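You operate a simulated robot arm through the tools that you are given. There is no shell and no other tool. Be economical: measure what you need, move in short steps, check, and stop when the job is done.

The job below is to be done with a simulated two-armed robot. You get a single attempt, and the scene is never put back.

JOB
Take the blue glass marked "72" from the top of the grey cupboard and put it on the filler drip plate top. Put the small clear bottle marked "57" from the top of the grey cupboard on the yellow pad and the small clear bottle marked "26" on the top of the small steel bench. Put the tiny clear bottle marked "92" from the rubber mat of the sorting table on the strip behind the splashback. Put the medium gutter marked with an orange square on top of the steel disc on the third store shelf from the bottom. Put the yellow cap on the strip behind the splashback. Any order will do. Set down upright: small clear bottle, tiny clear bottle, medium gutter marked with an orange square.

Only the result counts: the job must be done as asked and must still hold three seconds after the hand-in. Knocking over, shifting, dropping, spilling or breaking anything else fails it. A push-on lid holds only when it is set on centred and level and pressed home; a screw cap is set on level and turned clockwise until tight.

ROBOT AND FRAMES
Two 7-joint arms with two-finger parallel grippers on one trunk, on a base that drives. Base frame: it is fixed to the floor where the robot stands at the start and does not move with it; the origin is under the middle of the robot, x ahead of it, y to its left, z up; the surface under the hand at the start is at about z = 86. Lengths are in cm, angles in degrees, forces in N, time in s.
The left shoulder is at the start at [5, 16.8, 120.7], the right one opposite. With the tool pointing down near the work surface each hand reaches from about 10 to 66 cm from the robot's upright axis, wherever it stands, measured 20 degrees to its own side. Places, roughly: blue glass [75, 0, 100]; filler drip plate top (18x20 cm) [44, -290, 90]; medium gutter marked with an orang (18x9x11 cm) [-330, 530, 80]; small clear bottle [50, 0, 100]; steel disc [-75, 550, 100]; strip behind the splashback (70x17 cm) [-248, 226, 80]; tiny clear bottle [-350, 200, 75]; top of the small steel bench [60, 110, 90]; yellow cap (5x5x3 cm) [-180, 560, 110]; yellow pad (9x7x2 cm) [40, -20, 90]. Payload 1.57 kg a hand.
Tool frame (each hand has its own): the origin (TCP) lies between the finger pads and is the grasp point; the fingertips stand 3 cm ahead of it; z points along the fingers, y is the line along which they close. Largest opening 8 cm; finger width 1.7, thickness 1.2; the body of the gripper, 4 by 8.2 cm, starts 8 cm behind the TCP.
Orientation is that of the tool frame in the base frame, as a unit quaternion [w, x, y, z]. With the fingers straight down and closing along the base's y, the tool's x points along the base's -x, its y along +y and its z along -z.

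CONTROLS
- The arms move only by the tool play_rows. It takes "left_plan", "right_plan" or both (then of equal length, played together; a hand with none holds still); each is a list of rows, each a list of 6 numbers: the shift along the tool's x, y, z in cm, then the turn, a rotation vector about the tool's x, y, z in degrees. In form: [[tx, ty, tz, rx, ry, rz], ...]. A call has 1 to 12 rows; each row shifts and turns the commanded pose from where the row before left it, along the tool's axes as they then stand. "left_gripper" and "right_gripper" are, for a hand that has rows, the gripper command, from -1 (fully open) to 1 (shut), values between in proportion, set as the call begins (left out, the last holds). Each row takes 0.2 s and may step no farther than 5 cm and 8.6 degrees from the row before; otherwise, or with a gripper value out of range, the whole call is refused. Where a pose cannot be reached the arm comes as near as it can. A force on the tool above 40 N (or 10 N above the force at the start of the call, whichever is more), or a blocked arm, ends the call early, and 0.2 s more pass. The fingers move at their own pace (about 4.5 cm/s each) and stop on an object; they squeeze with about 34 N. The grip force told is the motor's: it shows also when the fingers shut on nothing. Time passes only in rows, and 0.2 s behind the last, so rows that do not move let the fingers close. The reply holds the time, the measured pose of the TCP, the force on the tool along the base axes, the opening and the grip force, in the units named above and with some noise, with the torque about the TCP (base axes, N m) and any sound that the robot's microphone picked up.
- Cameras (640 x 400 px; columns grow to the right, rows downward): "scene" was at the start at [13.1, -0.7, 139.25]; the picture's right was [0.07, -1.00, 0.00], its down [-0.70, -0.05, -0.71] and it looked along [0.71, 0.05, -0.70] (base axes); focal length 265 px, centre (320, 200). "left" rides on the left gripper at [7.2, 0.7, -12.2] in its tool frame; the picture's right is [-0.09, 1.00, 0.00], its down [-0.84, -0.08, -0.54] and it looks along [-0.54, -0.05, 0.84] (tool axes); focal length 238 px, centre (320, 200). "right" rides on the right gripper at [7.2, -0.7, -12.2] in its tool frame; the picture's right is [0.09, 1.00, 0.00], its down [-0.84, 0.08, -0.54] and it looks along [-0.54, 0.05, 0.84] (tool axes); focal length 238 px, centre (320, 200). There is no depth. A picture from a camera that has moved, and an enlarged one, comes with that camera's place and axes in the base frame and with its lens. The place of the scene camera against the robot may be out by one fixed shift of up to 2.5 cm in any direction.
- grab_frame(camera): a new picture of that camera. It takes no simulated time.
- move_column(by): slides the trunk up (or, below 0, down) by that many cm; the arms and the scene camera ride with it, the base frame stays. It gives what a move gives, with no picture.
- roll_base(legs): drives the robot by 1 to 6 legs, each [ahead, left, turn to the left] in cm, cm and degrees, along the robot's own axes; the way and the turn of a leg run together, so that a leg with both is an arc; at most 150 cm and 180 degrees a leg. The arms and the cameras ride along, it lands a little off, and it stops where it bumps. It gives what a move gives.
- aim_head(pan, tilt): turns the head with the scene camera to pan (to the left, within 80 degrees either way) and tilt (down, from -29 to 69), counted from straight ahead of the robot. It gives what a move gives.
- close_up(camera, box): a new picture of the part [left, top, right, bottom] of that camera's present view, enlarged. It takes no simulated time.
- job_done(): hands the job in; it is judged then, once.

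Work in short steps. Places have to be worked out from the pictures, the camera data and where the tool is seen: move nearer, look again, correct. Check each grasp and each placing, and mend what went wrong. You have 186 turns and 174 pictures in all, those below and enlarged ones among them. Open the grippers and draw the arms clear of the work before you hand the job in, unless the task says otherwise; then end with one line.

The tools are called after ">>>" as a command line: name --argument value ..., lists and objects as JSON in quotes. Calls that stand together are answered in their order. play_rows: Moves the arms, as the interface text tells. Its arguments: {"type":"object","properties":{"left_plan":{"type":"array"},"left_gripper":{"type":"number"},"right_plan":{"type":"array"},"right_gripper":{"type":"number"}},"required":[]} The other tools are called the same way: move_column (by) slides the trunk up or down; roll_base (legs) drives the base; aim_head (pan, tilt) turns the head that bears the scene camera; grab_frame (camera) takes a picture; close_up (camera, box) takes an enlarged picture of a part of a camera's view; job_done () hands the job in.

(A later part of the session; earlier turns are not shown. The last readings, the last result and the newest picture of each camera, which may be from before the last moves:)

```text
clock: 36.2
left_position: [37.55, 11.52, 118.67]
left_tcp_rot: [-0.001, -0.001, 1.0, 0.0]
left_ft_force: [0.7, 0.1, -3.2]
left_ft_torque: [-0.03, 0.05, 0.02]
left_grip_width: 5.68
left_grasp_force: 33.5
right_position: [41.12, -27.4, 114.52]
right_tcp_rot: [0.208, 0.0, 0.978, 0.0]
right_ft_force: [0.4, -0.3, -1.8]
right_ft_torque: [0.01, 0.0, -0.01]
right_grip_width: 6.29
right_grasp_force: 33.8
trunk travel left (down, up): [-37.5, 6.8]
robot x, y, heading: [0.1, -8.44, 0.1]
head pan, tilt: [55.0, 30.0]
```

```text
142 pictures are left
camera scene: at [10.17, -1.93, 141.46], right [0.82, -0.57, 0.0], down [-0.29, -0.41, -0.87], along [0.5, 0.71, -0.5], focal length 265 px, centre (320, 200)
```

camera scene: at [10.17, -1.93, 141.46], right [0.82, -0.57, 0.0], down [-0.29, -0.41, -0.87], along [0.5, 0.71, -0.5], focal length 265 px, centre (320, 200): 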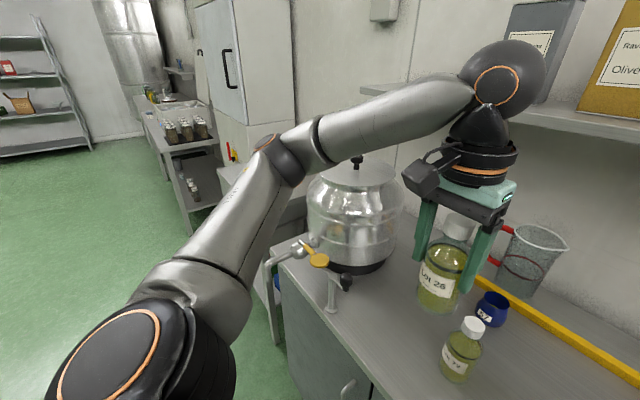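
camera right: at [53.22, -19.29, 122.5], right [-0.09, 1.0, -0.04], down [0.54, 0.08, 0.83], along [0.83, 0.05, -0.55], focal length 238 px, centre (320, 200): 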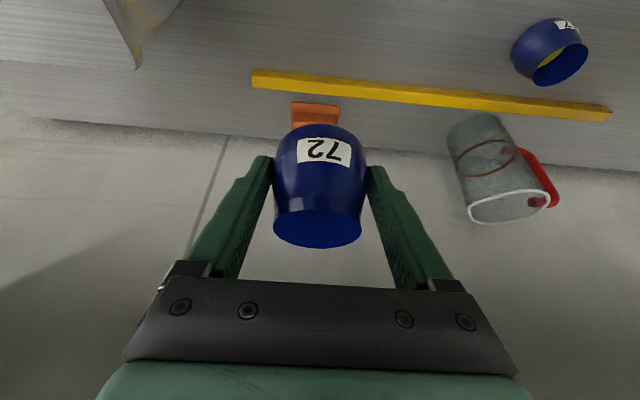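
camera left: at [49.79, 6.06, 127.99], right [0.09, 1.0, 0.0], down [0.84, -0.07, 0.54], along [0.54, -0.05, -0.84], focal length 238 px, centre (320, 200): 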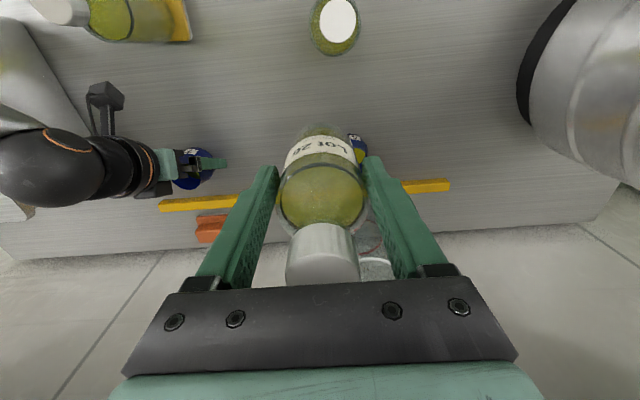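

The way along the left looks free. I back off 30 cm and slide 60 cm left, then look again.

>>> roll_base --legs '[[-30, 0, 0], [0, 60, 0]]'

>>> aim_head --pan 40 --tilt 35

>>> grab_frame --camera "scene"

```text
clock: 43.7
left_position: [6.38, 72.28, 118.58]
left_tcp_rot: [-0.001, -0.004, 1.0, 0.0]
left_ft_force: [-0.1, -0.6, -3.2]
left_ft_torque: [-0.03, 0.05, 0.01]
left_grip_width: 5.66
left_grasp_force: 34.4
right_position: [10.15, 33.28, 114.62]
right_tcp_rot: [0.208, -0.002, 0.978, 0.001]
right_ft_force: [0.3, 0.0, -0.6]
right_ft_torque: [-0.03, 0.03, 0.01]
right_grip_width: 6.27
right_grasp_force: 33.4
trunk travel left (down, up): [-37.5, 6.8]
robot x, y, heading: [-31.33, 52.63, 0.2]
head pan, tilt: [55.0, 30.0]
```

```text
clock: 44.4
left_position: [6.32, 72.27, 118.69]
left_tcp_rot: [-0.001, -0.004, 1.0, 0.0]
left_ft_force: [0.5, 0.0, -4.4]
left_ft_torque: [0.01, 0.03, 0.06]
left_grip_width: 5.67
left_grasp_force: 33.7
right_position: [10.11, 33.33, 114.68]
right_tcp_rot: [0.209, -0.003, 0.978, 0.001]
right_ft_force: [0.6, 1.4, -0.7]
right_ft_torque: [-0.03, 0.01, 0.01]
right_grip_width: 6.24
right_grasp_force: 34.5
trunk travel left (down, up): [-37.5, 6.8]
robot x, y, heading: [-30.76, 52.4, 0.4]
head pan, tilt: [40.0, 35.0]
```

```text
141 pictures are left
camera scene: at [-19.36, 56.96, 140.68], right [0.65, -0.76, 0.0], down [-0.44, -0.37, -0.82], along [0.62, 0.53, -0.57], focal length 265 px, centre (320, 200)
```

scene: 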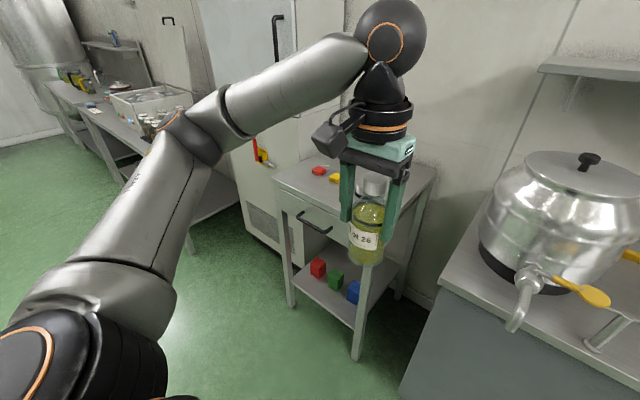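

The small bench spans about x 36–84, y 82–131, with a few small things on its far/left part. I slide 28 cm left and look at its top.

>>> roll_base --legs '[[0, 28, 0], [14, 0, 0]]'

>>> aim_head --pan 5 --tilt 45

>>> grab_frame --camera "scene"

>>> grab_frame --camera "left"

```text
clock: 48.4
left_position: [20.63, 100.59, 118.65]
left_tcp_rot: [-0.001, -0.005, 1.0, 0.001]
left_ft_force: [0.8, -0.1, -3.8]
left_ft_torque: [0.0, 0.05, -0.01]
left_grip_width: 5.67
left_grasp_force: 33.8
right_position: [24.57, 61.73, 114.6]
right_tcp_rot: [0.208, -0.003, 0.978, 0.001]
right_ft_force: [-0.2, 0.6, -1.6]
right_ft_torque: [-0.01, 0.04, 0.0]
right_grip_width: 6.28
right_grasp_force: 33.2
trunk travel left (down, up): [-37.5, 6.8]
robot x, y, heading: [-16.6, 80.83, 0.6]
head pan, tilt: [40.0, 35.0]
```

```text
clock: 49.5
left_position: [20.5, 100.63, 118.67]
left_tcp_rot: [-0.001, -0.005, 1.0, 0.0]
left_ft_force: [0.9, 0.0, -3.5]
left_ft_torque: [0.01, 0.04, -0.01]
left_grip_width: 5.66
left_grasp_force: 33.7
right_position: [24.33, 61.75, 114.62]
right_tcp_rot: [0.207, -0.005, 0.978, 0.001]
right_ft_force: [-0.4, 0.2, -0.5]
right_ft_torque: [0.02, -0.01, 0.0]
right_grip_width: 6.27
right_grasp_force: 33.6
trunk travel left (down, up): [-37.5, 6.8]
robot x, y, heading: [-16.87, 81.14, 0.5]
head pan, tilt: [5.0, 45.0]
```

```text
140 pictures are left
camera scene: at [-3.78, 80.29, 139.2], right [0.1, -1.0, 0.0], down [-0.7, -0.07, -0.71], along [0.7, 0.07, -0.71], focal length 265 px, centre (320, 200)
```

scene: 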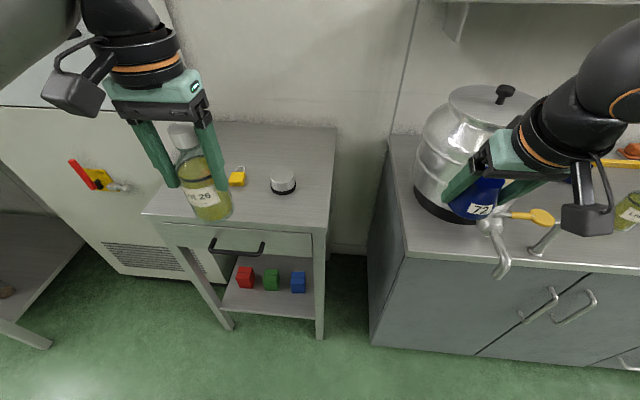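

```text
139 pictures are left
camera left: at [13.32, 101.3, 131.0], right [0.08, 1.0, 0.0], down [0.84, -0.07, 0.54], along [0.54, -0.05, -0.84], focal length 238 px, centre (320, 200)
```

left: 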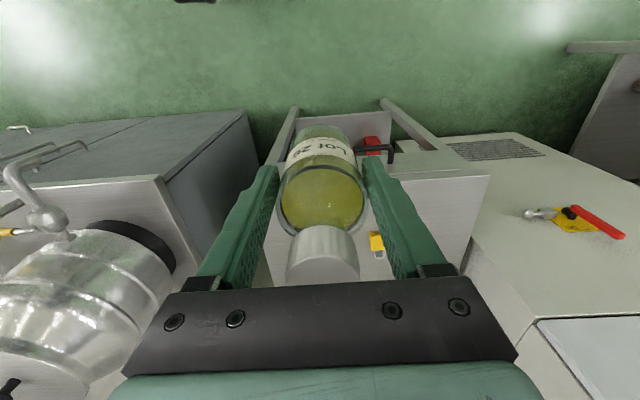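

Free spot on the bench front at about (46, 104), clear of the puck and padlock. I pull the right hand back a little and drive 7 cm ahead.

>>> play_rows --right_plan '[[3.2, 0, -1.43, 0, 0, 0], [3.2, 0, -1.43, 0, 0, 0], [0, 0, 0, 0, 0, 0]]'

>>> roll_base --legs '[[7, 0, 0]]'

>>> play_rows --left_plan '[[-4, 0.7, 0, 0, 0, 0], [-4, 0.7, 0, 0, 0, 0], [-4, 0.7, 0, 0, 0, 0], [-4, 0.7, 0, 0, 0, 0], [-2.5, 0.3, 0, 0, 0, 0], [0, 0, 0, 0, 0, 0]]'

>>> grab_frame --camera "left"

>>> grab_frame --camera "scene"

```text
clock: 50.2
left_position: [20.49, 100.55, 118.73]
left_tcp_rot: [-0.002, -0.005, 1.0, 0.0]
left_ft_force: [-0.8, 0.3, -3.5]
left_ft_torque: [0.0, 0.07, 0.0]
left_grip_width: 5.68
left_grasp_force: 33.4
right_position: [17.31, 61.69, 114.61]
right_tcp_rot: [0.208, -0.004, 0.978, 0.001]
right_ft_force: [-0.2, -1.7, -0.9]
right_ft_torque: [-0.01, 0.03, -0.01]
right_grip_width: 6.27
right_grasp_force: 33.9
trunk travel left (down, up): [-37.5, 6.8]
robot x, y, heading: [-17.06, 80.93, 0.4]
head pan, tilt: [5.0, 45.0]
```

```text
clock: 51.2
left_position: [27.24, 100.75, 118.63]
left_tcp_rot: [-0.001, -0.006, 1.0, 0.0]
left_ft_force: [-0.1, 0.0, -4.3]
left_ft_torque: [-0.02, 0.12, 0.02]
left_grip_width: 5.65
left_grasp_force: 34.0
right_position: [24.12, 61.79, 114.43]
right_tcp_rot: [0.207, -0.005, 0.978, 0.001]
right_ft_force: [0.0, 0.0, -0.9]
right_ft_torque: [0.01, 0.04, -0.02]
right_grip_width: 6.27
right_grasp_force: 34.5
trunk travel left (down, up): [-37.5, 6.8]
robot x, y, heading: [-10.64, 80.46, 0.5]
head pan, tilt: [5.0, 45.0]
```

```text
clock: 52.6
left_position: [45.53, 103.9, 118.49]
left_tcp_rot: [-0.001, -0.006, 1.0, -0.001]
left_ft_force: [-0.3, 0.1, -4.5]
left_ft_torque: [0.02, 0.04, -0.01]
left_grip_width: 5.68
left_grasp_force: 33.7
right_position: [24.07, 61.85, 114.56]
right_tcp_rot: [0.208, -0.004, 0.978, 0.001]
right_ft_force: [0.9, -0.1, -0.5]
right_ft_torque: [0.0, 0.01, 0.03]
right_grip_width: 6.27
right_grasp_force: 34.1
trunk travel left (down, up): [-37.5, 6.8]
robot x, y, heading: [-10.22, 80.63, 0.6]
head pan, tilt: [5.0, 45.0]
```

```text
138 pictures are left
camera left: at [38.38, 104.62, 130.82], right [0.08, 1.0, 0.0], down [0.84, -0.07, 0.54], along [0.54, -0.04, -0.84], focal length 238 px, centre (320, 200)
```

left: 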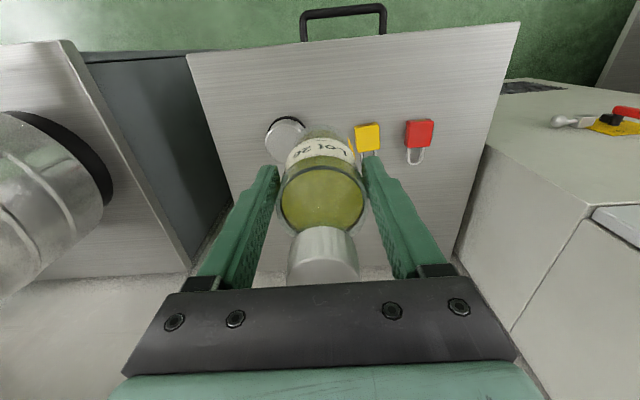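

```text
137 pictures are left
camera scene: at [2.87, 80.39, 139.2], right [0.1, -1.0, 0.0], down [-0.7, -0.07, -0.71], along [0.7, 0.07, -0.71], focal length 265 px, centre (320, 200)
```

scene: 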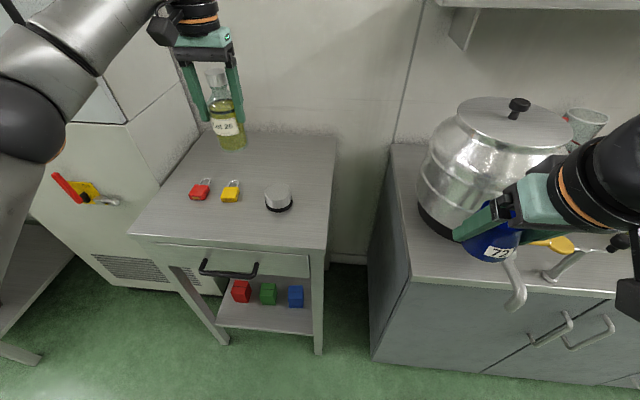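

Puck at (51, 98), padlocks at (53, 112+). I put the bottle down at (45.5, 106), lowering to a bit above the expected height first.

>>> play_rows --left_plan '[[0, 2.1, 3, 0, 0, 0], [0, 0, 4, 0, 0, 0], [0, 0, 4, 0, 0, 0], [0, 0, 4, 0, 0, 0], [0, 0, 2, 0, 0, 0], [0, 0, 0, 0, 0, 0]]'

>>> grab_frame --camera "left"

>>> grab_frame --camera "scene"

```text
clock: 54.0
left_position: [45.69, 106.42, 101.68]
left_tcp_rot: [-0.001, -0.006, 1.0, 0.0]
left_ft_force: [-0.5, -0.2, -3.8]
left_ft_torque: [0.0, 0.06, 0.03]
left_grip_width: 5.65
left_grasp_force: 34.5
right_position: [24.07, 61.88, 114.51]
right_tcp_rot: [0.208, -0.006, 0.978, 0.001]
right_ft_force: [-0.2, -0.2, 0.5]
right_ft_torque: [0.0, 0.0, -0.01]
right_grip_width: 6.3
right_grasp_force: 34.1
trunk travel left (down, up): [-37.5, 6.8]
robot x, y, heading: [-10.19, 80.58, 0.5]
head pan, tilt: [5.0, 45.0]
```

```text
136 pictures are left
camera left: at [38.48, 106.98, 113.97], right [0.08, 1.0, 0.0], down [0.84, -0.07, 0.54], along [0.54, -0.04, -0.84], focal length 238 px, centre (320, 200)
```

left: 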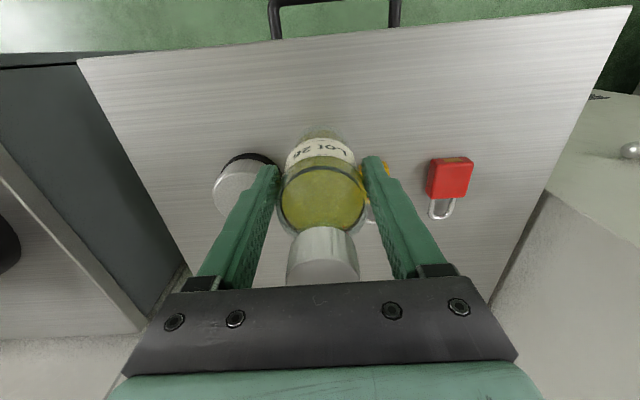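

```text
135 pictures are left
camera scene: at [2.89, 80.36, 139.2], right [0.1, -1.0, 0.0], down [-0.7, -0.07, -0.71], along [0.7, 0.07, -0.71], focal length 265 px, centre (320, 200)
```

scene: 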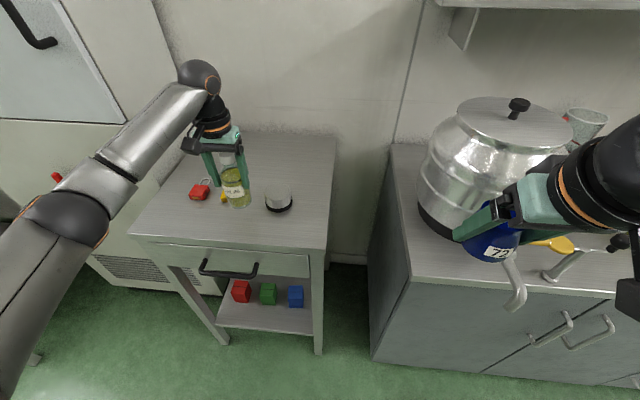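

I shift 1.2 cm toward me for clearance from puck and padlock, and lower in fine steps.

>>> play_rows --left_plan '[[1.2, 0, 2, 0, 0, 0], [0, 0, 2, 0, 0, 0], [0, 0, 1, 0, 0, 0], [0, 0, 0.4, 0, 0, 0], [0, 0, 0, 0, 0, 0]]'

>>> close_up --camera "scene" --box '[170, 120, 330, 220]'

```text
clock: 55.2
left_position: [44.4, 106.04, 96.71]
left_tcp_rot: [0.003, -0.006, 1.0, 0.0]
left_ft_force: [-5.3, 2.6, 28.9]
left_ft_torque: [0.12, -0.2, -0.01]
left_grip_width: 5.56
left_grasp_force: 34.2
right_position: [23.72, 61.69, 114.74]
right_tcp_rot: [0.21, -0.004, 0.978, 0.002]
right_ft_force: [-0.1, 0.4, -0.2]
right_ft_torque: [0.03, -0.04, -0.01]
right_grip_width: 6.27
right_grasp_force: 34.1
trunk travel left (down, up): [-37.5, 6.8]
robot x, y, heading: [-9.97, 80.98, 0.4]
head pan, tilt: [5.0, 45.0]
```

```text
4.00 times, centred on (250, 170) of scene
camera zoom: at [2.49, 80.25, 139.27], right [0.1, -1.0, 0.0], down [-0.7, -0.07, -0.71], along [0.71, 0.07, -0.7], focal length 1059 px, centre (600, 320)
```

zoom: 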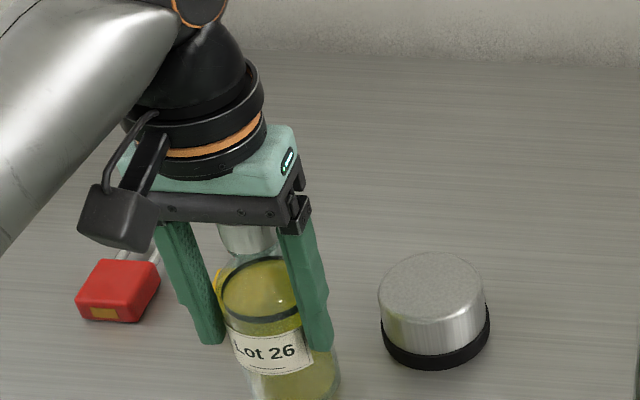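

The bottle stands on the bench. I ease off slightly, open, and check.

>>> play_rows --left_plan '[[0, 0, -0.2, 0, 0, 0], [0, 0, 0, 0, 0, 0]]'

>>> play_rows --left_plan '[[0, 0, 0, 0, 0, 0], [0, 0, 0, 0, 0, 0], [0, 0, 0, 0, 0, 0], [0, 0, -3, 0, 0, 0], [0, 0, -4, 0, 0, 0], [0, 0, -4, 0, 0, 0], [0, 0, -4, 0, 0, 0], [0, 0, -4, 0, 0, 0]]' --left_gripper -1

>>> grab_frame --camera "scene"

```text
clock: 55.9
left_position: [44.22, 105.94, 96.66]
left_tcp_rot: [0.002, -0.005, 1.0, 0.0]
left_ft_force: [-2.4, 1.7, 20.7]
left_ft_torque: [0.27, -0.71, 0.1]
left_grip_width: 5.51
left_grasp_force: 34.3
right_position: [23.82, 61.73, 114.5]
right_tcp_rot: [0.209, -0.005, 0.978, 0.001]
right_ft_force: [0.2, 0.8, -0.7]
right_ft_torque: [0.01, 0.03, -0.02]
right_grip_width: 6.28
right_grasp_force: 34.2
trunk travel left (down, up): [-37.5, 6.8]
robot x, y, heading: [-9.95, 80.67, 0.5]
head pan, tilt: [5.0, 45.0]
```

```text
clock: 57.6
left_position: [44.24, 106.16, 115.56]
left_tcp_rot: [-0.001, -0.006, 1.0, 0.0]
left_ft_force: [-0.7, -0.3, 0.7]
left_ft_torque: [0.01, -0.02, -0.01]
left_grip_width: 8.0
left_grasp_force: 0.0
right_position: [23.93, 61.69, 114.55]
right_tcp_rot: [0.208, -0.005, 0.978, 0.002]
right_ft_force: [-0.1, 0.1, -1.1]
right_ft_torque: [-0.03, 0.02, 0.03]
right_grip_width: 6.29
right_grasp_force: 33.7
trunk travel left (down, up): [-37.5, 6.8]
robot x, y, heading: [-10.21, 80.91, 0.7]
head pan, tilt: [5.0, 45.0]
```

```text
133 pictures are left
camera scene: at [2.81, 80.32, 139.21], right [0.1, -1.0, 0.0], down [-0.7, -0.07, -0.71], along [0.7, 0.07, -0.71], focal length 265 px, centre (320, 200)
```

scene: 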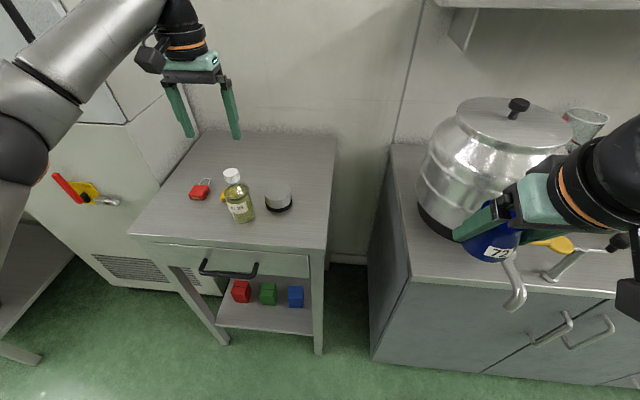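

Bottle 26 stands upright on the bench. I retract the left hand, back away, and look to the right toward the filler.

>>> play_rows --left_plan '[[0, 0, -3, 0, 0, 0], [3, -1, 0, 0, 0, 0], [4, -1, 0, 0, 0, 0], [4, -1, 0, 0, 0, 0], [4, -1, 0, 0, 0, 0], [0, 0, 0, 0, 0, 0]]'

>>> roll_base --legs '[[-45, 0, 0]]'

>>> aim_head --pan -65 --tilt 20

>>> grab_frame --camera "scene"

```text
clock: 59.0
left_position: [29.13, 102.08, 118.59]
left_tcp_rot: [-0.001, -0.006, 1.0, 0.0]
left_ft_force: [0.2, -1.0, -0.8]
left_ft_torque: [0.02, -0.01, -0.01]
left_grip_width: 8.0
left_grasp_force: 0.1
right_position: [24.03, 61.75, 114.53]
right_tcp_rot: [0.208, -0.006, 0.978, 0.001]
right_ft_force: [0.8, -0.2, -1.2]
right_ft_torque: [-0.01, 0.02, 0.02]
right_grip_width: 6.28
right_grasp_force: 33.8
trunk travel left (down, up): [-37.5, 6.8]
robot x, y, heading: [-10.32, 80.84, 0.9]
head pan, tilt: [5.0, 45.0]
```

```text
clock: 61.8
left_position: [-15.65, 101.68, 118.57]
left_tcp_rot: [0.0, -0.005, 1.0, 0.001]
left_ft_force: [-0.2, 0.5, -0.1]
left_ft_torque: [-0.02, -0.01, -0.03]
left_grip_width: 8.0
left_grasp_force: 0.0
right_position: [-20.73, 61.28, 114.57]
right_tcp_rot: [0.209, -0.005, 0.978, 0.002]
right_ft_force: [0.6, 0.8, -1.1]
right_ft_torque: [0.01, 0.0, 0.0]
right_grip_width: 6.27
right_grasp_force: 33.9
trunk travel left (down, up): [-37.5, 6.8]
robot x, y, heading: [-54.99, 80.51, 0.4]
head pan, tilt: [5.0, 45.0]
```

```text
clock: 63.2
left_position: [-15.55, 101.56, 118.6]
left_tcp_rot: [-0.001, -0.005, 1.0, 0.0]
left_ft_force: [-0.6, 0.2, 0.3]
left_ft_torque: [0.01, -0.01, -0.04]
left_grip_width: 8.0
left_grasp_force: 0.0
right_position: [-20.68, 61.4, 114.58]
right_tcp_rot: [0.208, -0.005, 0.978, 0.001]
right_ft_force: [-0.3, -0.8, -1.4]
right_ft_torque: [0.01, 0.01, 0.01]
right_grip_width: 6.26
right_grasp_force: 33.7
trunk travel left (down, up): [-37.5, 6.8]
robot x, y, heading: [-54.91, 80.41, 0.5]
head pan, tilt: [-65.0, 20.0]
```

```text
132 pictures are left
camera scene: at [-45.96, 70.71, 143.07], right [-0.9, -0.43, 0.0], down [-0.15, 0.31, -0.94], along [0.41, -0.85, -0.34], focal length 265 px, centre (320, 200)
```

scene: 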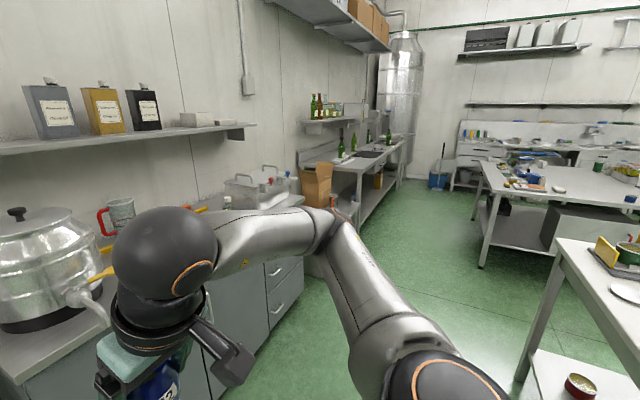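

The aisle between x≈-90 and 33 is free. I drive to x≈-40 and slide right along it to y≈-215, then look at the filler.

>>> roll_base --legs '[[15, 0, 0], [0, -150, 0], [0, -145, 0]]'

>>> aim_head --pan -35 --tilt 30

>>> grab_frame --camera "scene"

```text
clock: 89.7
left_position: [9.02, -188.9, 118.69]
left_tcp_rot: [-0.001, -0.028, 1.0, -0.001]
left_ft_force: [-0.1, 0.1, -0.7]
left_ft_torque: [0.02, -0.04, -0.02]
left_grip_width: 8.01
left_grasp_force: 0.1
right_position: [5.43, -229.38, 114.6]
right_tcp_rot: [0.207, -0.026, 0.978, 0.006]
right_ft_force: [0.3, 0.4, -0.8]
right_ft_torque: [-0.01, 0.0, 0.0]
right_grip_width: 6.26
right_grasp_force: 34.3
trunk travel left (down, up): [-37.5, 6.8]
robot x, y, heading: [-29.53, -211.74, 3.0]
head pan, tilt: [-65.0, 20.0]
```

```text
clock: 90.7
left_position: [8.94, -189.05, 118.68]
left_tcp_rot: [-0.001, -0.026, 1.0, 0.0]
left_ft_force: [0.1, 0.4, 1.3]
left_ft_torque: [0.0, 0.02, 0.0]
left_grip_width: 8.02
left_grasp_force: 0.1
right_position: [5.47, -229.46, 114.59]
right_tcp_rot: [0.208, -0.026, 0.978, 0.005]
right_ft_force: [-0.7, -0.2, -1.0]
right_ft_torque: [-0.01, 0.02, -0.02]
right_grip_width: 6.27
right_grasp_force: 34.2
trunk travel left (down, up): [-37.5, 6.8]
robot x, y, heading: [-29.58, -211.93, 3.2]
head pan, tilt: [-35.0, 30.0]
```

```text
131 pictures are left
camera scene: at [-16.92, -217.73, 141.47], right [-0.53, -0.85, 0.0], down [-0.42, 0.26, -0.87], along [0.73, -0.46, -0.5], focal length 265 px, centre (320, 200)
```

scene: 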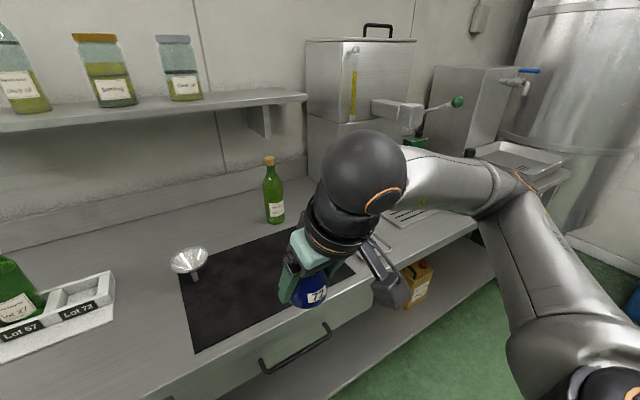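

The filler with its drip plate is to the right, hidden behind my arm. I slide 55 cm right, straighten, and look again.

>>> roll_base --legs '[[0, 0, -3], [0, -55, 0]]'

>>> aim_head --pan 0 --tilt 35

>>> grab_frame --camera "scene"

>>> grab_frame --camera "left"

```text
clock: 96.5
left_position: [10.14, -246.98, 118.63]
left_tcp_rot: [0.0, -0.001, 1.0, 0.0]
left_ft_force: [0.9, -0.2, -0.5]
left_ft_torque: [0.02, 0.0, -0.01]
left_grip_width: 7.99
left_grasp_force: 0.0
right_position: [4.47, -287.21, 114.51]
right_tcp_rot: [0.208, 0.0, 0.978, 0.0]
right_ft_force: [0.0, 0.7, -0.7]
right_ft_torque: [0.0, 0.0, 0.01]
right_grip_width: 6.26
right_grasp_force: 34.5
trunk travel left (down, up): [-37.5, 6.8]
robot x, y, heading: [-29.62, -267.77, -0.2]
head pan, tilt: [-35.0, 30.0]
```

```text
clock: 97.5
left_position: [10.11, -246.97, 118.59]
left_tcp_rot: [0.0, 0.0, 1.0, 0.0]
left_ft_force: [0.0, -0.8, -0.4]
left_ft_torque: [0.02, 0.05, 0.0]
left_grip_width: 8.0
left_grasp_force: 0.1
right_position: [4.55, -287.17, 114.59]
right_tcp_rot: [0.207, 0.001, 0.978, 0.0]
right_ft_force: [-0.5, 0.7, -0.9]
right_ft_torque: [-0.04, 0.03, -0.01]
right_grip_width: 6.26
right_grasp_force: 34.4
trunk travel left (down, up): [-37.5, 6.8]
robot x, y, heading: [-29.73, -267.8, -0.1]
head pan, tilt: [0.0, 35.0]
```

```text
130 pictures are left
camera scene: at [-15.78, -269.03, 140.69], right [0.0, -1.0, 0.0], down [-0.57, 0.0, -0.82], along [0.82, 0.0, -0.57], focal length 265 px, centre (320, 200)
```

scene: 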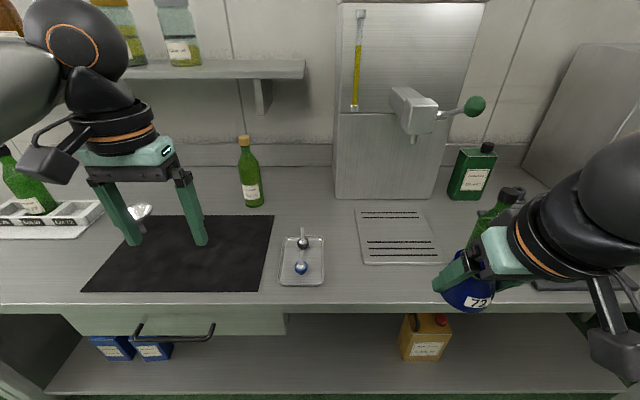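

```text
129 pictures are left
camera left: at [2.91, -246.2, 130.94], right [0.09, 1.0, 0.0], down [0.84, -0.08, 0.54], along [0.54, -0.05, -0.84], focal length 238 px, centre (320, 200)
```

left: 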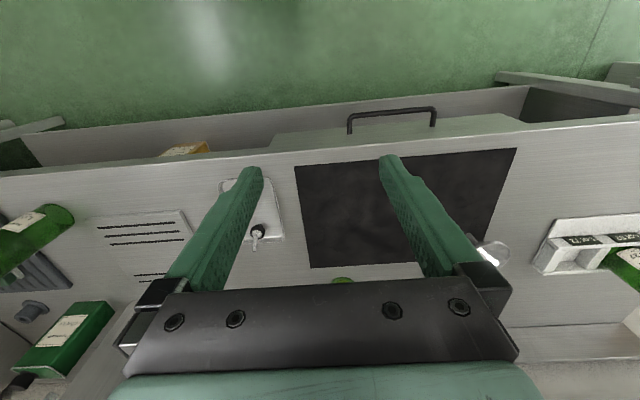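

The drip plate centre is about (41, -291.7), clear of neighbours. I drive 8 cm forward and bring the glass above it.

>>> roll_base --legs '[[8, 0, 0]]'

>>> play_rows --right_plan '[[-3.66, -0.7, 1.63, 0, 0, 0], [-3.66, -0.7, 1.63, 0, 0, 0], [-3.66, -0.7, 1.63, 0, 0, 0], [-3.66, -0.7, 1.63, 0, 0, 0], [-3.66, -0.7, 1.63, 0, 0, 0], [-3.66, -0.5, 1.63, 0, 0, 0], [0, 0, 0, 0, 0, 0]]'

>>> grab_frame --camera "right"

>>> grab_frame --camera "scene"

```text
clock: 98.5
left_position: [18.04, -247.01, 118.52]
left_tcp_rot: [-0.002, 0.002, 1.0, 0.0]
left_ft_force: [1.1, 0.4, -0.3]
left_ft_torque: [0.0, -0.02, 0.01]
left_grip_width: 7.98
left_grasp_force: 0.0
right_position: [12.38, -287.26, 114.53]
right_tcp_rot: [0.208, 0.002, 0.978, 0.0]
right_ft_force: [0.1, -0.6, -0.7]
right_ft_torque: [0.0, 0.01, -0.01]
right_grip_width: 6.3
right_grasp_force: 34.9
trunk travel left (down, up): [-37.5, 6.8]
robot x, y, heading: [-21.78, -267.73, -0.1]
head pan, tilt: [0.0, 35.0]
```

```text
clock: 100.1
left_position: [17.68, -246.49, 118.63]
left_tcp_rot: [0.001, 0.001, 1.0, -0.002]
left_ft_force: [-0.2, -0.3, -0.3]
left_ft_torque: [0.01, -0.03, 0.01]
left_grip_width: 8.03
left_grasp_force: 0.1
right_position: [35.94, -290.21, 114.69]
right_tcp_rot: [0.21, -0.005, 0.978, -0.002]
right_ft_force: [-17.1, 30.7, -3.9]
right_ft_torque: [-4.02, -2.52, -2.21]
right_grip_width: 6.26
right_grasp_force: 34.4
trunk travel left (down, up): [-37.5, 6.8]
robot x, y, heading: [-21.85, -268.18, -0.3]
head pan, tilt: [0.0, 35.0]
```

```text
128 pictures are left
camera right: at [24.38, -290.9, 122.88], right [-0.09, 0.99, -0.04], down [0.54, 0.09, 0.84], along [0.84, 0.05, -0.54], focal length 238 px, centre (320, 200)
```

right: 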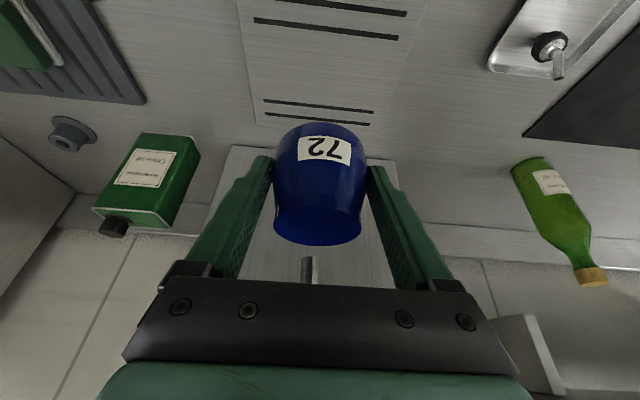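

```text
127 pictures are left
camera scene: at [-8.2, -268.47, 140.72], right [0.0, -1.0, 0.0], down [-0.57, 0.0, -0.82], along [0.82, -0.01, -0.57], focal length 265 px, centre (320, 200)
```

scene: 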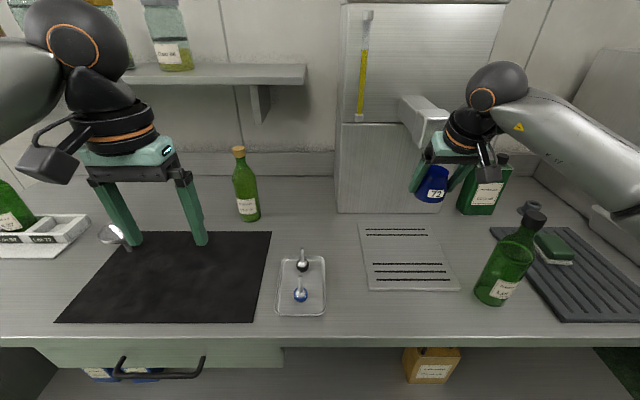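

The hand touched the filler's lever/nozzle area (30 N). I back straight off immediately.

>>> play_rows --right_plan '[[1.83, 0.4, -0.82, 0, 0, 0], [3.66, 0.7, -1.63, 0, 0, 0], [3.66, 0.7, -1.63, 0, 0, 0], [3.66, 0.7, -1.63, 0, 0, 0], [0, 0, 0, 0, 0, 0]]'

>>> grab_frame --camera "scene"

>>> grab_frame --camera "right"

```text
clock: 101.3
left_position: [18.03, -247.08, 118.66]
left_tcp_rot: [-0.001, 0.002, 1.0, 0.0]
left_ft_force: [-0.5, -0.4, -0.1]
left_ft_torque: [-0.01, -0.04, 0.03]
left_grip_width: 8.0
left_grasp_force: 0.0
right_position: [22.07, -288.83, 114.4]
right_tcp_rot: [0.208, 0.003, 0.978, 0.0]
right_ft_force: [0.6, 0.0, -0.6]
right_ft_torque: [0.01, 0.02, -0.02]
right_grip_width: 6.27
right_grasp_force: 34.1
trunk travel left (down, up): [-37.5, 6.8]
robot x, y, heading: [-21.69, -267.78, -0.3]
head pan, tilt: [0.0, 35.0]
```

```text
126 pictures are left
camera scene: at [-7.87, -269.08, 140.68], right [0.0, -1.0, 0.0], down [-0.57, 0.0, -0.82], along [0.82, 0.0, -0.57], focal length 265 px, centre (320, 200)
```

scene: 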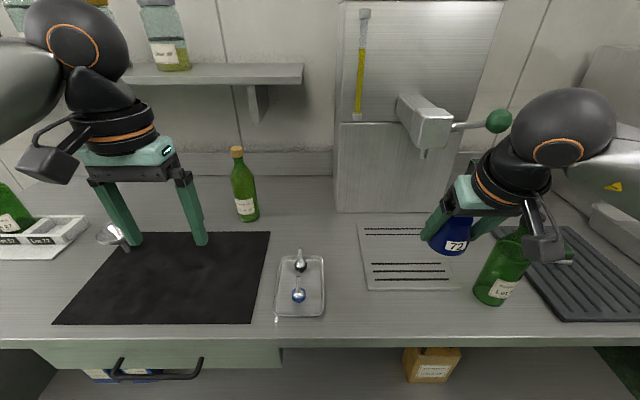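

```text
125 pictures are left
camera right: at [10.59, -289.36, 122.48], right [-0.08, 1.0, -0.04], down [0.54, 0.07, 0.84], along [0.83, 0.05, -0.55], focal length 238 px, centre (320, 200)
```

right: 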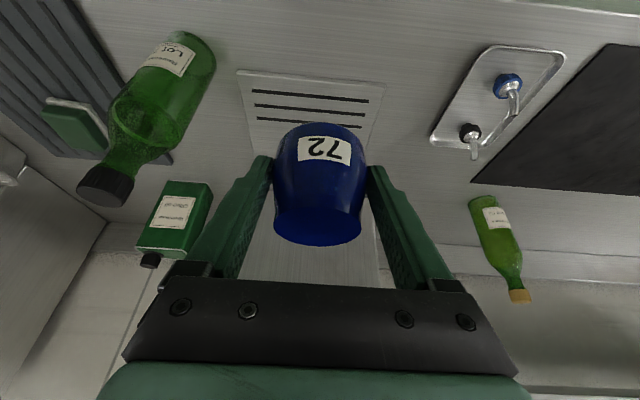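

The lever knob is at about (34, -297, 127), unmoved, and the spout at (35, -288, 121). I lower the glass first at x=22, to then go in underneath.

>>> play_rows --right_plan '[[1.465, -0.4, 3.29, 0, 0, 0], [1.465, -0.4, 3.29, 0, 0, 0], [1.465, -0.4, 3.29, 0, 0, 0], [1.465, 0, 3.29, 0, 0, 0], [0, 0, 0, 0, 0, 0]]'

>>> grab_frame --camera "right"

>>> grab_frame --camera "scene"

```text
clock: 102.5
left_position: [18.07, -247.08, 118.74]
left_tcp_rot: [0.0, 0.002, 1.0, 0.0]
left_ft_force: [0.1, 0.4, -0.3]
left_ft_torque: [0.01, 0.0, 0.02]
left_grip_width: 8.0
left_grasp_force: 0.1
right_position: [22.44, -290.18, 100.15]
right_tcp_rot: [0.208, 0.002, 0.978, 0.0]
right_ft_force: [0.1, 0.2, -0.4]
right_ft_torque: [0.02, 0.03, 0.04]
right_grip_width: 6.28
right_grasp_force: 33.9
trunk travel left (down, up): [-37.5, 6.8]
robot x, y, heading: [-21.52, -268.18, -0.0]
head pan, tilt: [0.0, 35.0]
```

```text
124 pictures are left
camera right: at [10.91, -290.75, 108.33], right [-0.08, 1.0, -0.04], down [0.54, 0.07, 0.84], along [0.84, 0.05, -0.55], focal length 238 px, centre (320, 200)
```

right: 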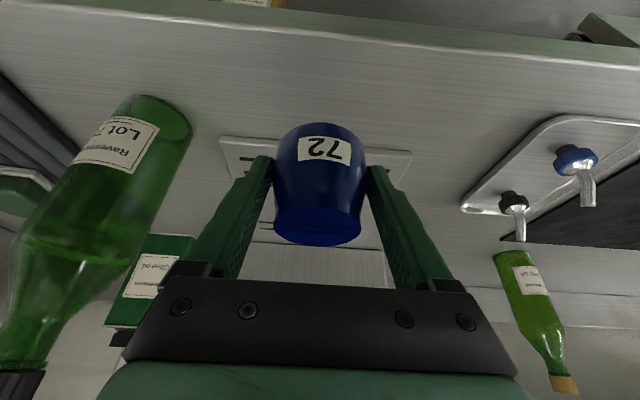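

```text
123 pictures are left
camera scene: at [-7.9, -269.07, 140.69], right [0.0, -1.0, 0.0], down [-0.57, 0.0, -0.82], along [0.82, 0.0, -0.57], focal length 265 px, centre (320, 200)
```

scene: 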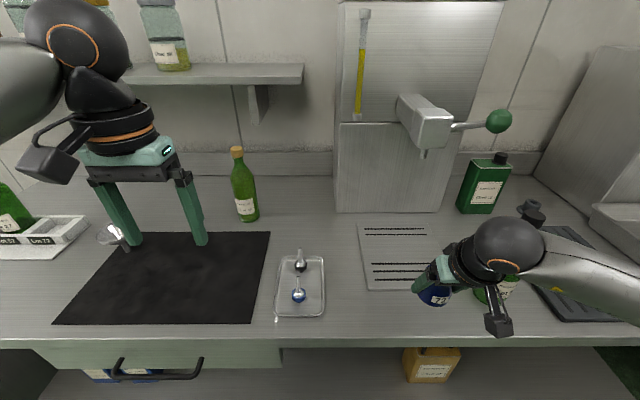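

The forearm slopes back toward the robot, staying clear of the green bottle at (28, -307). I move the glass forward 12 cm, low under the spout, in small steps.

>>> play_rows --right_plan '[[-2.74, 0, 1.22, 0, 0, 0], [-2.74, 0, 1.22, 0, 0, 0], [0, 0, 0, 0, 0, 0]]'

>>> grab_frame --camera "scene"

```text
clock: 103.3
left_position: [18.02, -247.12, 118.67]
left_tcp_rot: [0.0, 0.001, 1.0, 0.0]
left_ft_force: [0.8, -0.3, -0.4]
left_ft_torque: [-0.01, -0.02, 0.02]
left_grip_width: 7.98
left_grasp_force: 0.0
right_position: [28.4, -290.22, 100.3]
right_tcp_rot: [0.208, 0.001, 0.978, 0.0]
right_ft_force: [0.0, 0.2, -0.5]
right_ft_torque: [0.02, 0.03, -0.02]
right_grip_width: 6.25
right_grasp_force: 34.5
trunk travel left (down, up): [-37.5, 6.8]
robot x, y, heading: [-21.78, -268.13, -0.3]
head pan, tilt: [0.0, 35.0]
```

```text
122 pictures are left
camera scene: at [-7.9, -269.08, 140.69], right [0.0, -1.0, 0.0], down [-0.57, 0.0, -0.82], along [0.82, 0.0, -0.57], focal length 265 px, centre (320, 200)
```

scene: 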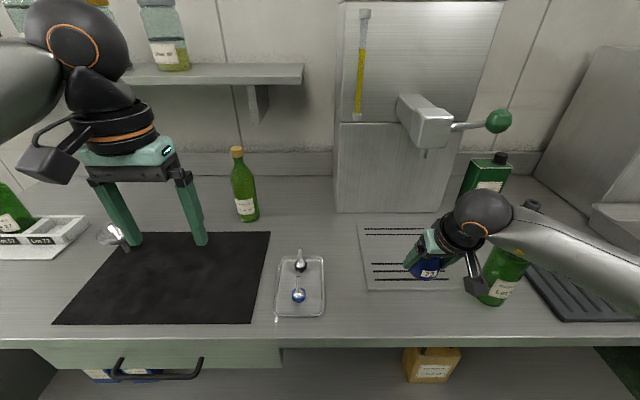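

To give the forearm more room from the green bottle, I back out 6 cm, slide the base 12 cm left and approach more diagonally.

>>> play_rows --right_plan '[[2.74, 0, -1.22, 0, 0, 0], [2.74, 0, -1.22, 0, 0, 0], [0, 0, 0, 0, 0, 0]]'

>>> roll_base --legs '[[0, 12, 0]]'

>>> play_rows --right_plan '[[0, -4, 0, 0, 0, 0], [0, -4, 0, 0, 0, 0], [-2.74, 0, 1.22, 0, 0, 0], [-2.74, 0, 1.22, 0, 0, 0], [0, 0, 0, 0, 0, 0]]'

>>> grab_frame --camera "scene"

>>> grab_frame --camera "right"

```text
clock: 104.1
left_position: [18.03, -247.21, 118.62]
left_tcp_rot: [0.0, 0.002, 1.0, 0.0]
left_ft_force: [0.5, 0.8, 0.2]
left_ft_torque: [-0.01, -0.01, -0.02]
left_grip_width: 8.03
left_grasp_force: 0.1
right_position: [22.43, -290.16, 100.2]
right_tcp_rot: [0.209, 0.002, 0.978, -0.001]
right_ft_force: [-0.2, 0.3, -0.7]
right_ft_torque: [0.01, 0.03, -0.01]
right_grip_width: 6.29
right_grasp_force: 33.5
trunk travel left (down, up): [-37.5, 6.8]
robot x, y, heading: [-21.62, -267.61, -0.0]
head pan, tilt: [0.0, 35.0]
```

```text
clock: 105.8
left_position: [18.0, -234.97, 118.67]
left_tcp_rot: [0.0, 0.002, 1.0, 0.0]
left_ft_force: [0.3, 0.7, 0.0]
left_ft_torque: [-0.03, 0.0, 0.0]
left_grip_width: 8.02
left_grasp_force: 0.0
right_position: [22.35, -278.32, 100.25]
right_tcp_rot: [0.207, 0.002, 0.978, 0.0]
right_ft_force: [-0.2, -1.5, -0.3]
right_ft_torque: [0.0, 0.01, 0.0]
right_grip_width: 6.27
right_grasp_force: 34.5
trunk travel left (down, up): [-37.5, 6.8]
robot x, y, heading: [-22.0, -255.74, -0.3]
head pan, tilt: [0.0, 35.0]
```

```text
clock: 107.0
left_position: [18.08, -234.97, 118.62]
left_tcp_rot: [0.0, 0.001, 1.0, 0.0]
left_ft_force: [0.1, 0.1, -0.4]
left_ft_torque: [-0.03, -0.02, 0.0]
left_grip_width: 8.0
left_grasp_force: 0.0
right_position: [28.33, -286.2, 99.93]
right_tcp_rot: [0.208, 0.002, 0.978, -0.001]
right_ft_force: [-0.3, 0.0, -1.2]
right_ft_torque: [-0.03, -0.02, -0.05]
right_grip_width: 6.29
right_grasp_force: 34.1
trunk travel left (down, up): [-37.5, 6.8]
robot x, y, heading: [-21.6, -255.93, -0.4]
head pan, tilt: [0.0, 35.0]
```

```text
121 pictures are left
camera scene: at [-7.86, -257.05, 140.69], right [0.0, -1.0, 0.0], down [-0.57, 0.0, -0.82], along [0.82, 0.0, -0.57], focal length 265 px, centre (320, 200)
```

scene: 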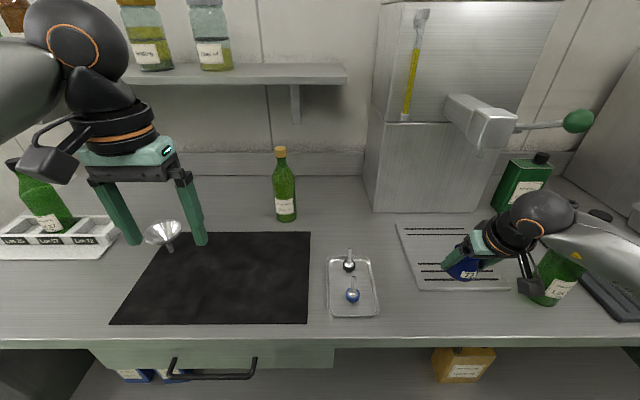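

```text
120 pictures are left
camera right: at [16.8, -286.8, 108.19], right [-0.08, 1.0, -0.04], down [0.54, 0.08, 0.84], along [0.83, 0.05, -0.55], focal length 238 px, centre (320, 200)
```

right: 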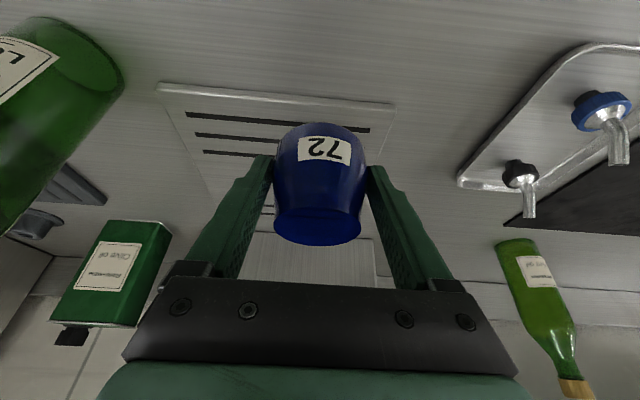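

The plate front edge is at x≈29, y from -280 to -300, top z≈90. I go forward to x≈34.5 and lower to just above it.

>>> play_rows --right_plan '[[-2.74, -0.5, 1.22, 0, 0, 0], [-2.74, -0.5, 1.22, 0, 0, 0], [0.6, 0, 1.35, 0, 0, 0], [0.6, 0, 1.35, 0, 0, 0], [0, 0, 0, 0, 0, 0]]'

>>> grab_frame --camera "scene"

>>> grab_frame --camera "right"

```text
clock: 108.2
left_position: [18.1, -234.98, 118.67]
left_tcp_rot: [0.0, 0.002, 1.0, 0.0]
left_ft_force: [-0.1, -0.7, 0.2]
left_ft_torque: [0.02, 0.04, 0.01]
left_grip_width: 8.01
left_grasp_force: 0.1
right_position: [34.38, -287.27, 97.37]
right_tcp_rot: [0.209, 0.002, 0.978, 0.0]
right_ft_force: [-0.7, 0.3, -0.3]
right_ft_torque: [-0.01, 0.01, -0.01]
right_grip_width: 6.27
right_grasp_force: 34.6
trunk travel left (down, up): [-37.5, 6.8]
robot x, y, heading: [-21.55, -255.56, -0.5]
head pan, tilt: [0.0, 35.0]
```

```text
119 pictures are left
camera scene: at [-7.84, -257.04, 140.69], right [0.0, -1.0, 0.0], down [-0.57, 0.0, -0.82], along [0.82, 0.0, -0.57], focal length 265 px, centre (320, 200)
```

scene: 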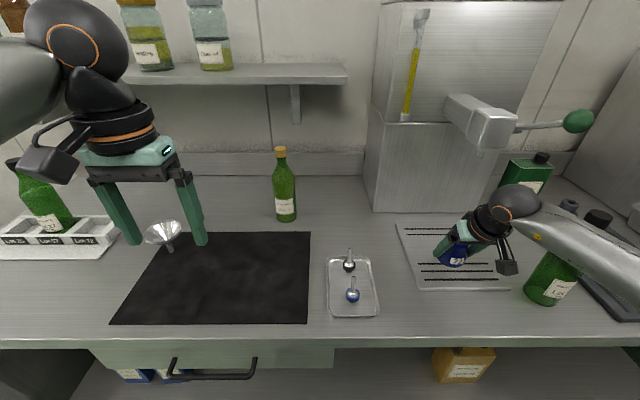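

```text
118 pictures are left
camera right: at [22.83, -287.87, 105.48], right [-0.08, 1.0, -0.04], down [0.54, 0.07, 0.84], along [0.84, 0.05, -0.55], focal length 238 px, centre (320, 200)
```

right: 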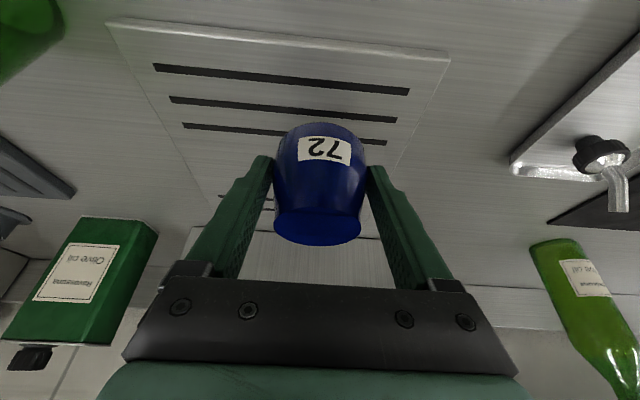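

Clear so far (cap of the green bottle is visible beyond the forearm, no force). I lower in fine steps.

>>> play_rows --right_plan '[[0.41, 0, 0.91, 0, 0, 0], [0.41, 0, 0.91, 0, 0, 0], [0.2, 0, 0.46, 0, 0, 0], [0.2, 0, 0.46, 0, 0, 0], [0, 0, 0, 0, 0, 0]]'

>>> grab_frame --camera "right"

```text
clock: 109.4
left_position: [18.04, -235.06, 118.67]
left_tcp_rot: [0.001, 0.002, 1.0, 0.0]
left_ft_force: [-0.2, 1.1, -0.3]
left_ft_torque: [0.01, 0.01, -0.01]
left_grip_width: 7.99
left_grasp_force: 0.0
right_position: [34.39, -287.05, 94.11]
right_tcp_rot: [0.207, 0.001, 0.978, 0.0]
right_ft_force: [-0.7, -0.8, -1.1]
right_ft_torque: [0.02, 0.01, 0.0]
right_grip_width: 6.26
right_grasp_force: 33.1
trunk travel left (down, up): [-37.5, 6.8]
robot x, y, heading: [-21.27, -255.86, 0.1]
head pan, tilt: [0.0, 35.0]
```

```text
117 pictures are left
camera right: at [22.87, -287.81, 102.28], right [-0.08, 1.0, -0.04], down [0.54, 0.07, 0.84], along [0.83, 0.05, -0.55], focal length 238 px, centre (320, 200)
```

right: 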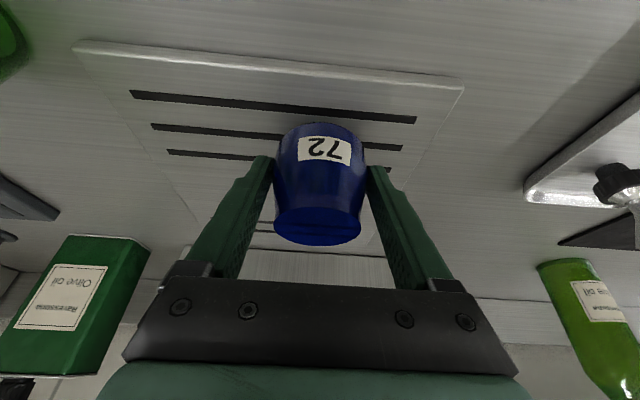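

Still above the plate by a little. I continue with small steps.

>>> play_rows --right_plan '[[0.12, 0, 0.27, 0, 0, 0], [0.12, 0, 0.27, 0, 0, 0], [0, 0, 0, 0, 0, 0]]'

```text
clock: 110.2
left_position: [18.15, -235.02, 118.64]
left_tcp_rot: [0.001, 0.001, 1.0, 0.0]
left_ft_force: [0.0, -1.2, -0.7]
left_ft_torque: [0.0, -0.02, -0.01]
left_grip_width: 8.0
left_grasp_force: 0.0
right_position: [34.28, -287.23, 93.62]
right_tcp_rot: [0.207, 0.001, 0.978, 0.001]
right_ft_force: [0.2, 0.2, -1.5]
right_ft_torque: [0.01, 0.0, 0.01]
right_grip_width: 6.29
right_grasp_force: 34.3
trunk travel left (down, up): [-37.5, 6.8]
robot x, y, heading: [-21.57, -255.65, -0.2]
head pan, tilt: [0.0, 35.0]
```

No contact yet; two more.

>>> play_rows --right_plan '[[0.12, 0, 0.27, 0, 0, 0], [0.12, 0, 0.27, 0, 0, 0], [0, 0, 0, 0, 0, 0]]'

>>> play_rows --right_plan '[[0.1, 0, 0.22, 0, 0, 0], [0, 0, 0, 0, 0, 0]]'

```text
clock: 111.0
left_position: [17.91, -234.91, 118.72]
left_tcp_rot: [0.001, 0.002, 1.0, -0.001]
left_ft_force: [-0.7, 0.5, -0.1]
left_ft_torque: [-0.01, -0.01, -0.05]
left_grip_width: 8.02
left_grasp_force: 0.0
right_position: [34.34, -287.23, 93.45]
right_tcp_rot: [0.211, 0.002, 0.977, 0.0]
right_ft_force: [-1.1, -3.0, 14.8]
right_ft_torque: [-0.12, 0.16, 0.01]
right_grip_width: 6.26
right_grasp_force: 33.5
trunk travel left (down, up): [-37.5, 6.8]
robot x, y, heading: [-21.44, -255.67, -0.4]
head pan, tilt: [0.0, 35.0]
```

```text
clock: 111.6
left_position: [17.93, -234.96, 118.79]
left_tcp_rot: [0.002, 0.002, 1.0, 0.0]
left_ft_force: [0.9, 0.2, 0.1]
left_ft_torque: [0.01, -0.01, 0.01]
left_grip_width: 8.0
left_grasp_force: 0.1
right_position: [34.47, -287.13, 93.06]
right_tcp_rot: [0.211, 0.002, 0.977, -0.001]
right_ft_force: [2.4, -2.1, 19.0]
right_ft_torque: [-0.18, -0.21, 0.07]
right_grip_width: 6.28
right_grasp_force: 33.8
trunk travel left (down, up): [-37.5, 6.8]
robot x, y, heading: [-21.39, -255.67, -0.4]
head pan, tilt: [0.0, 35.0]
```

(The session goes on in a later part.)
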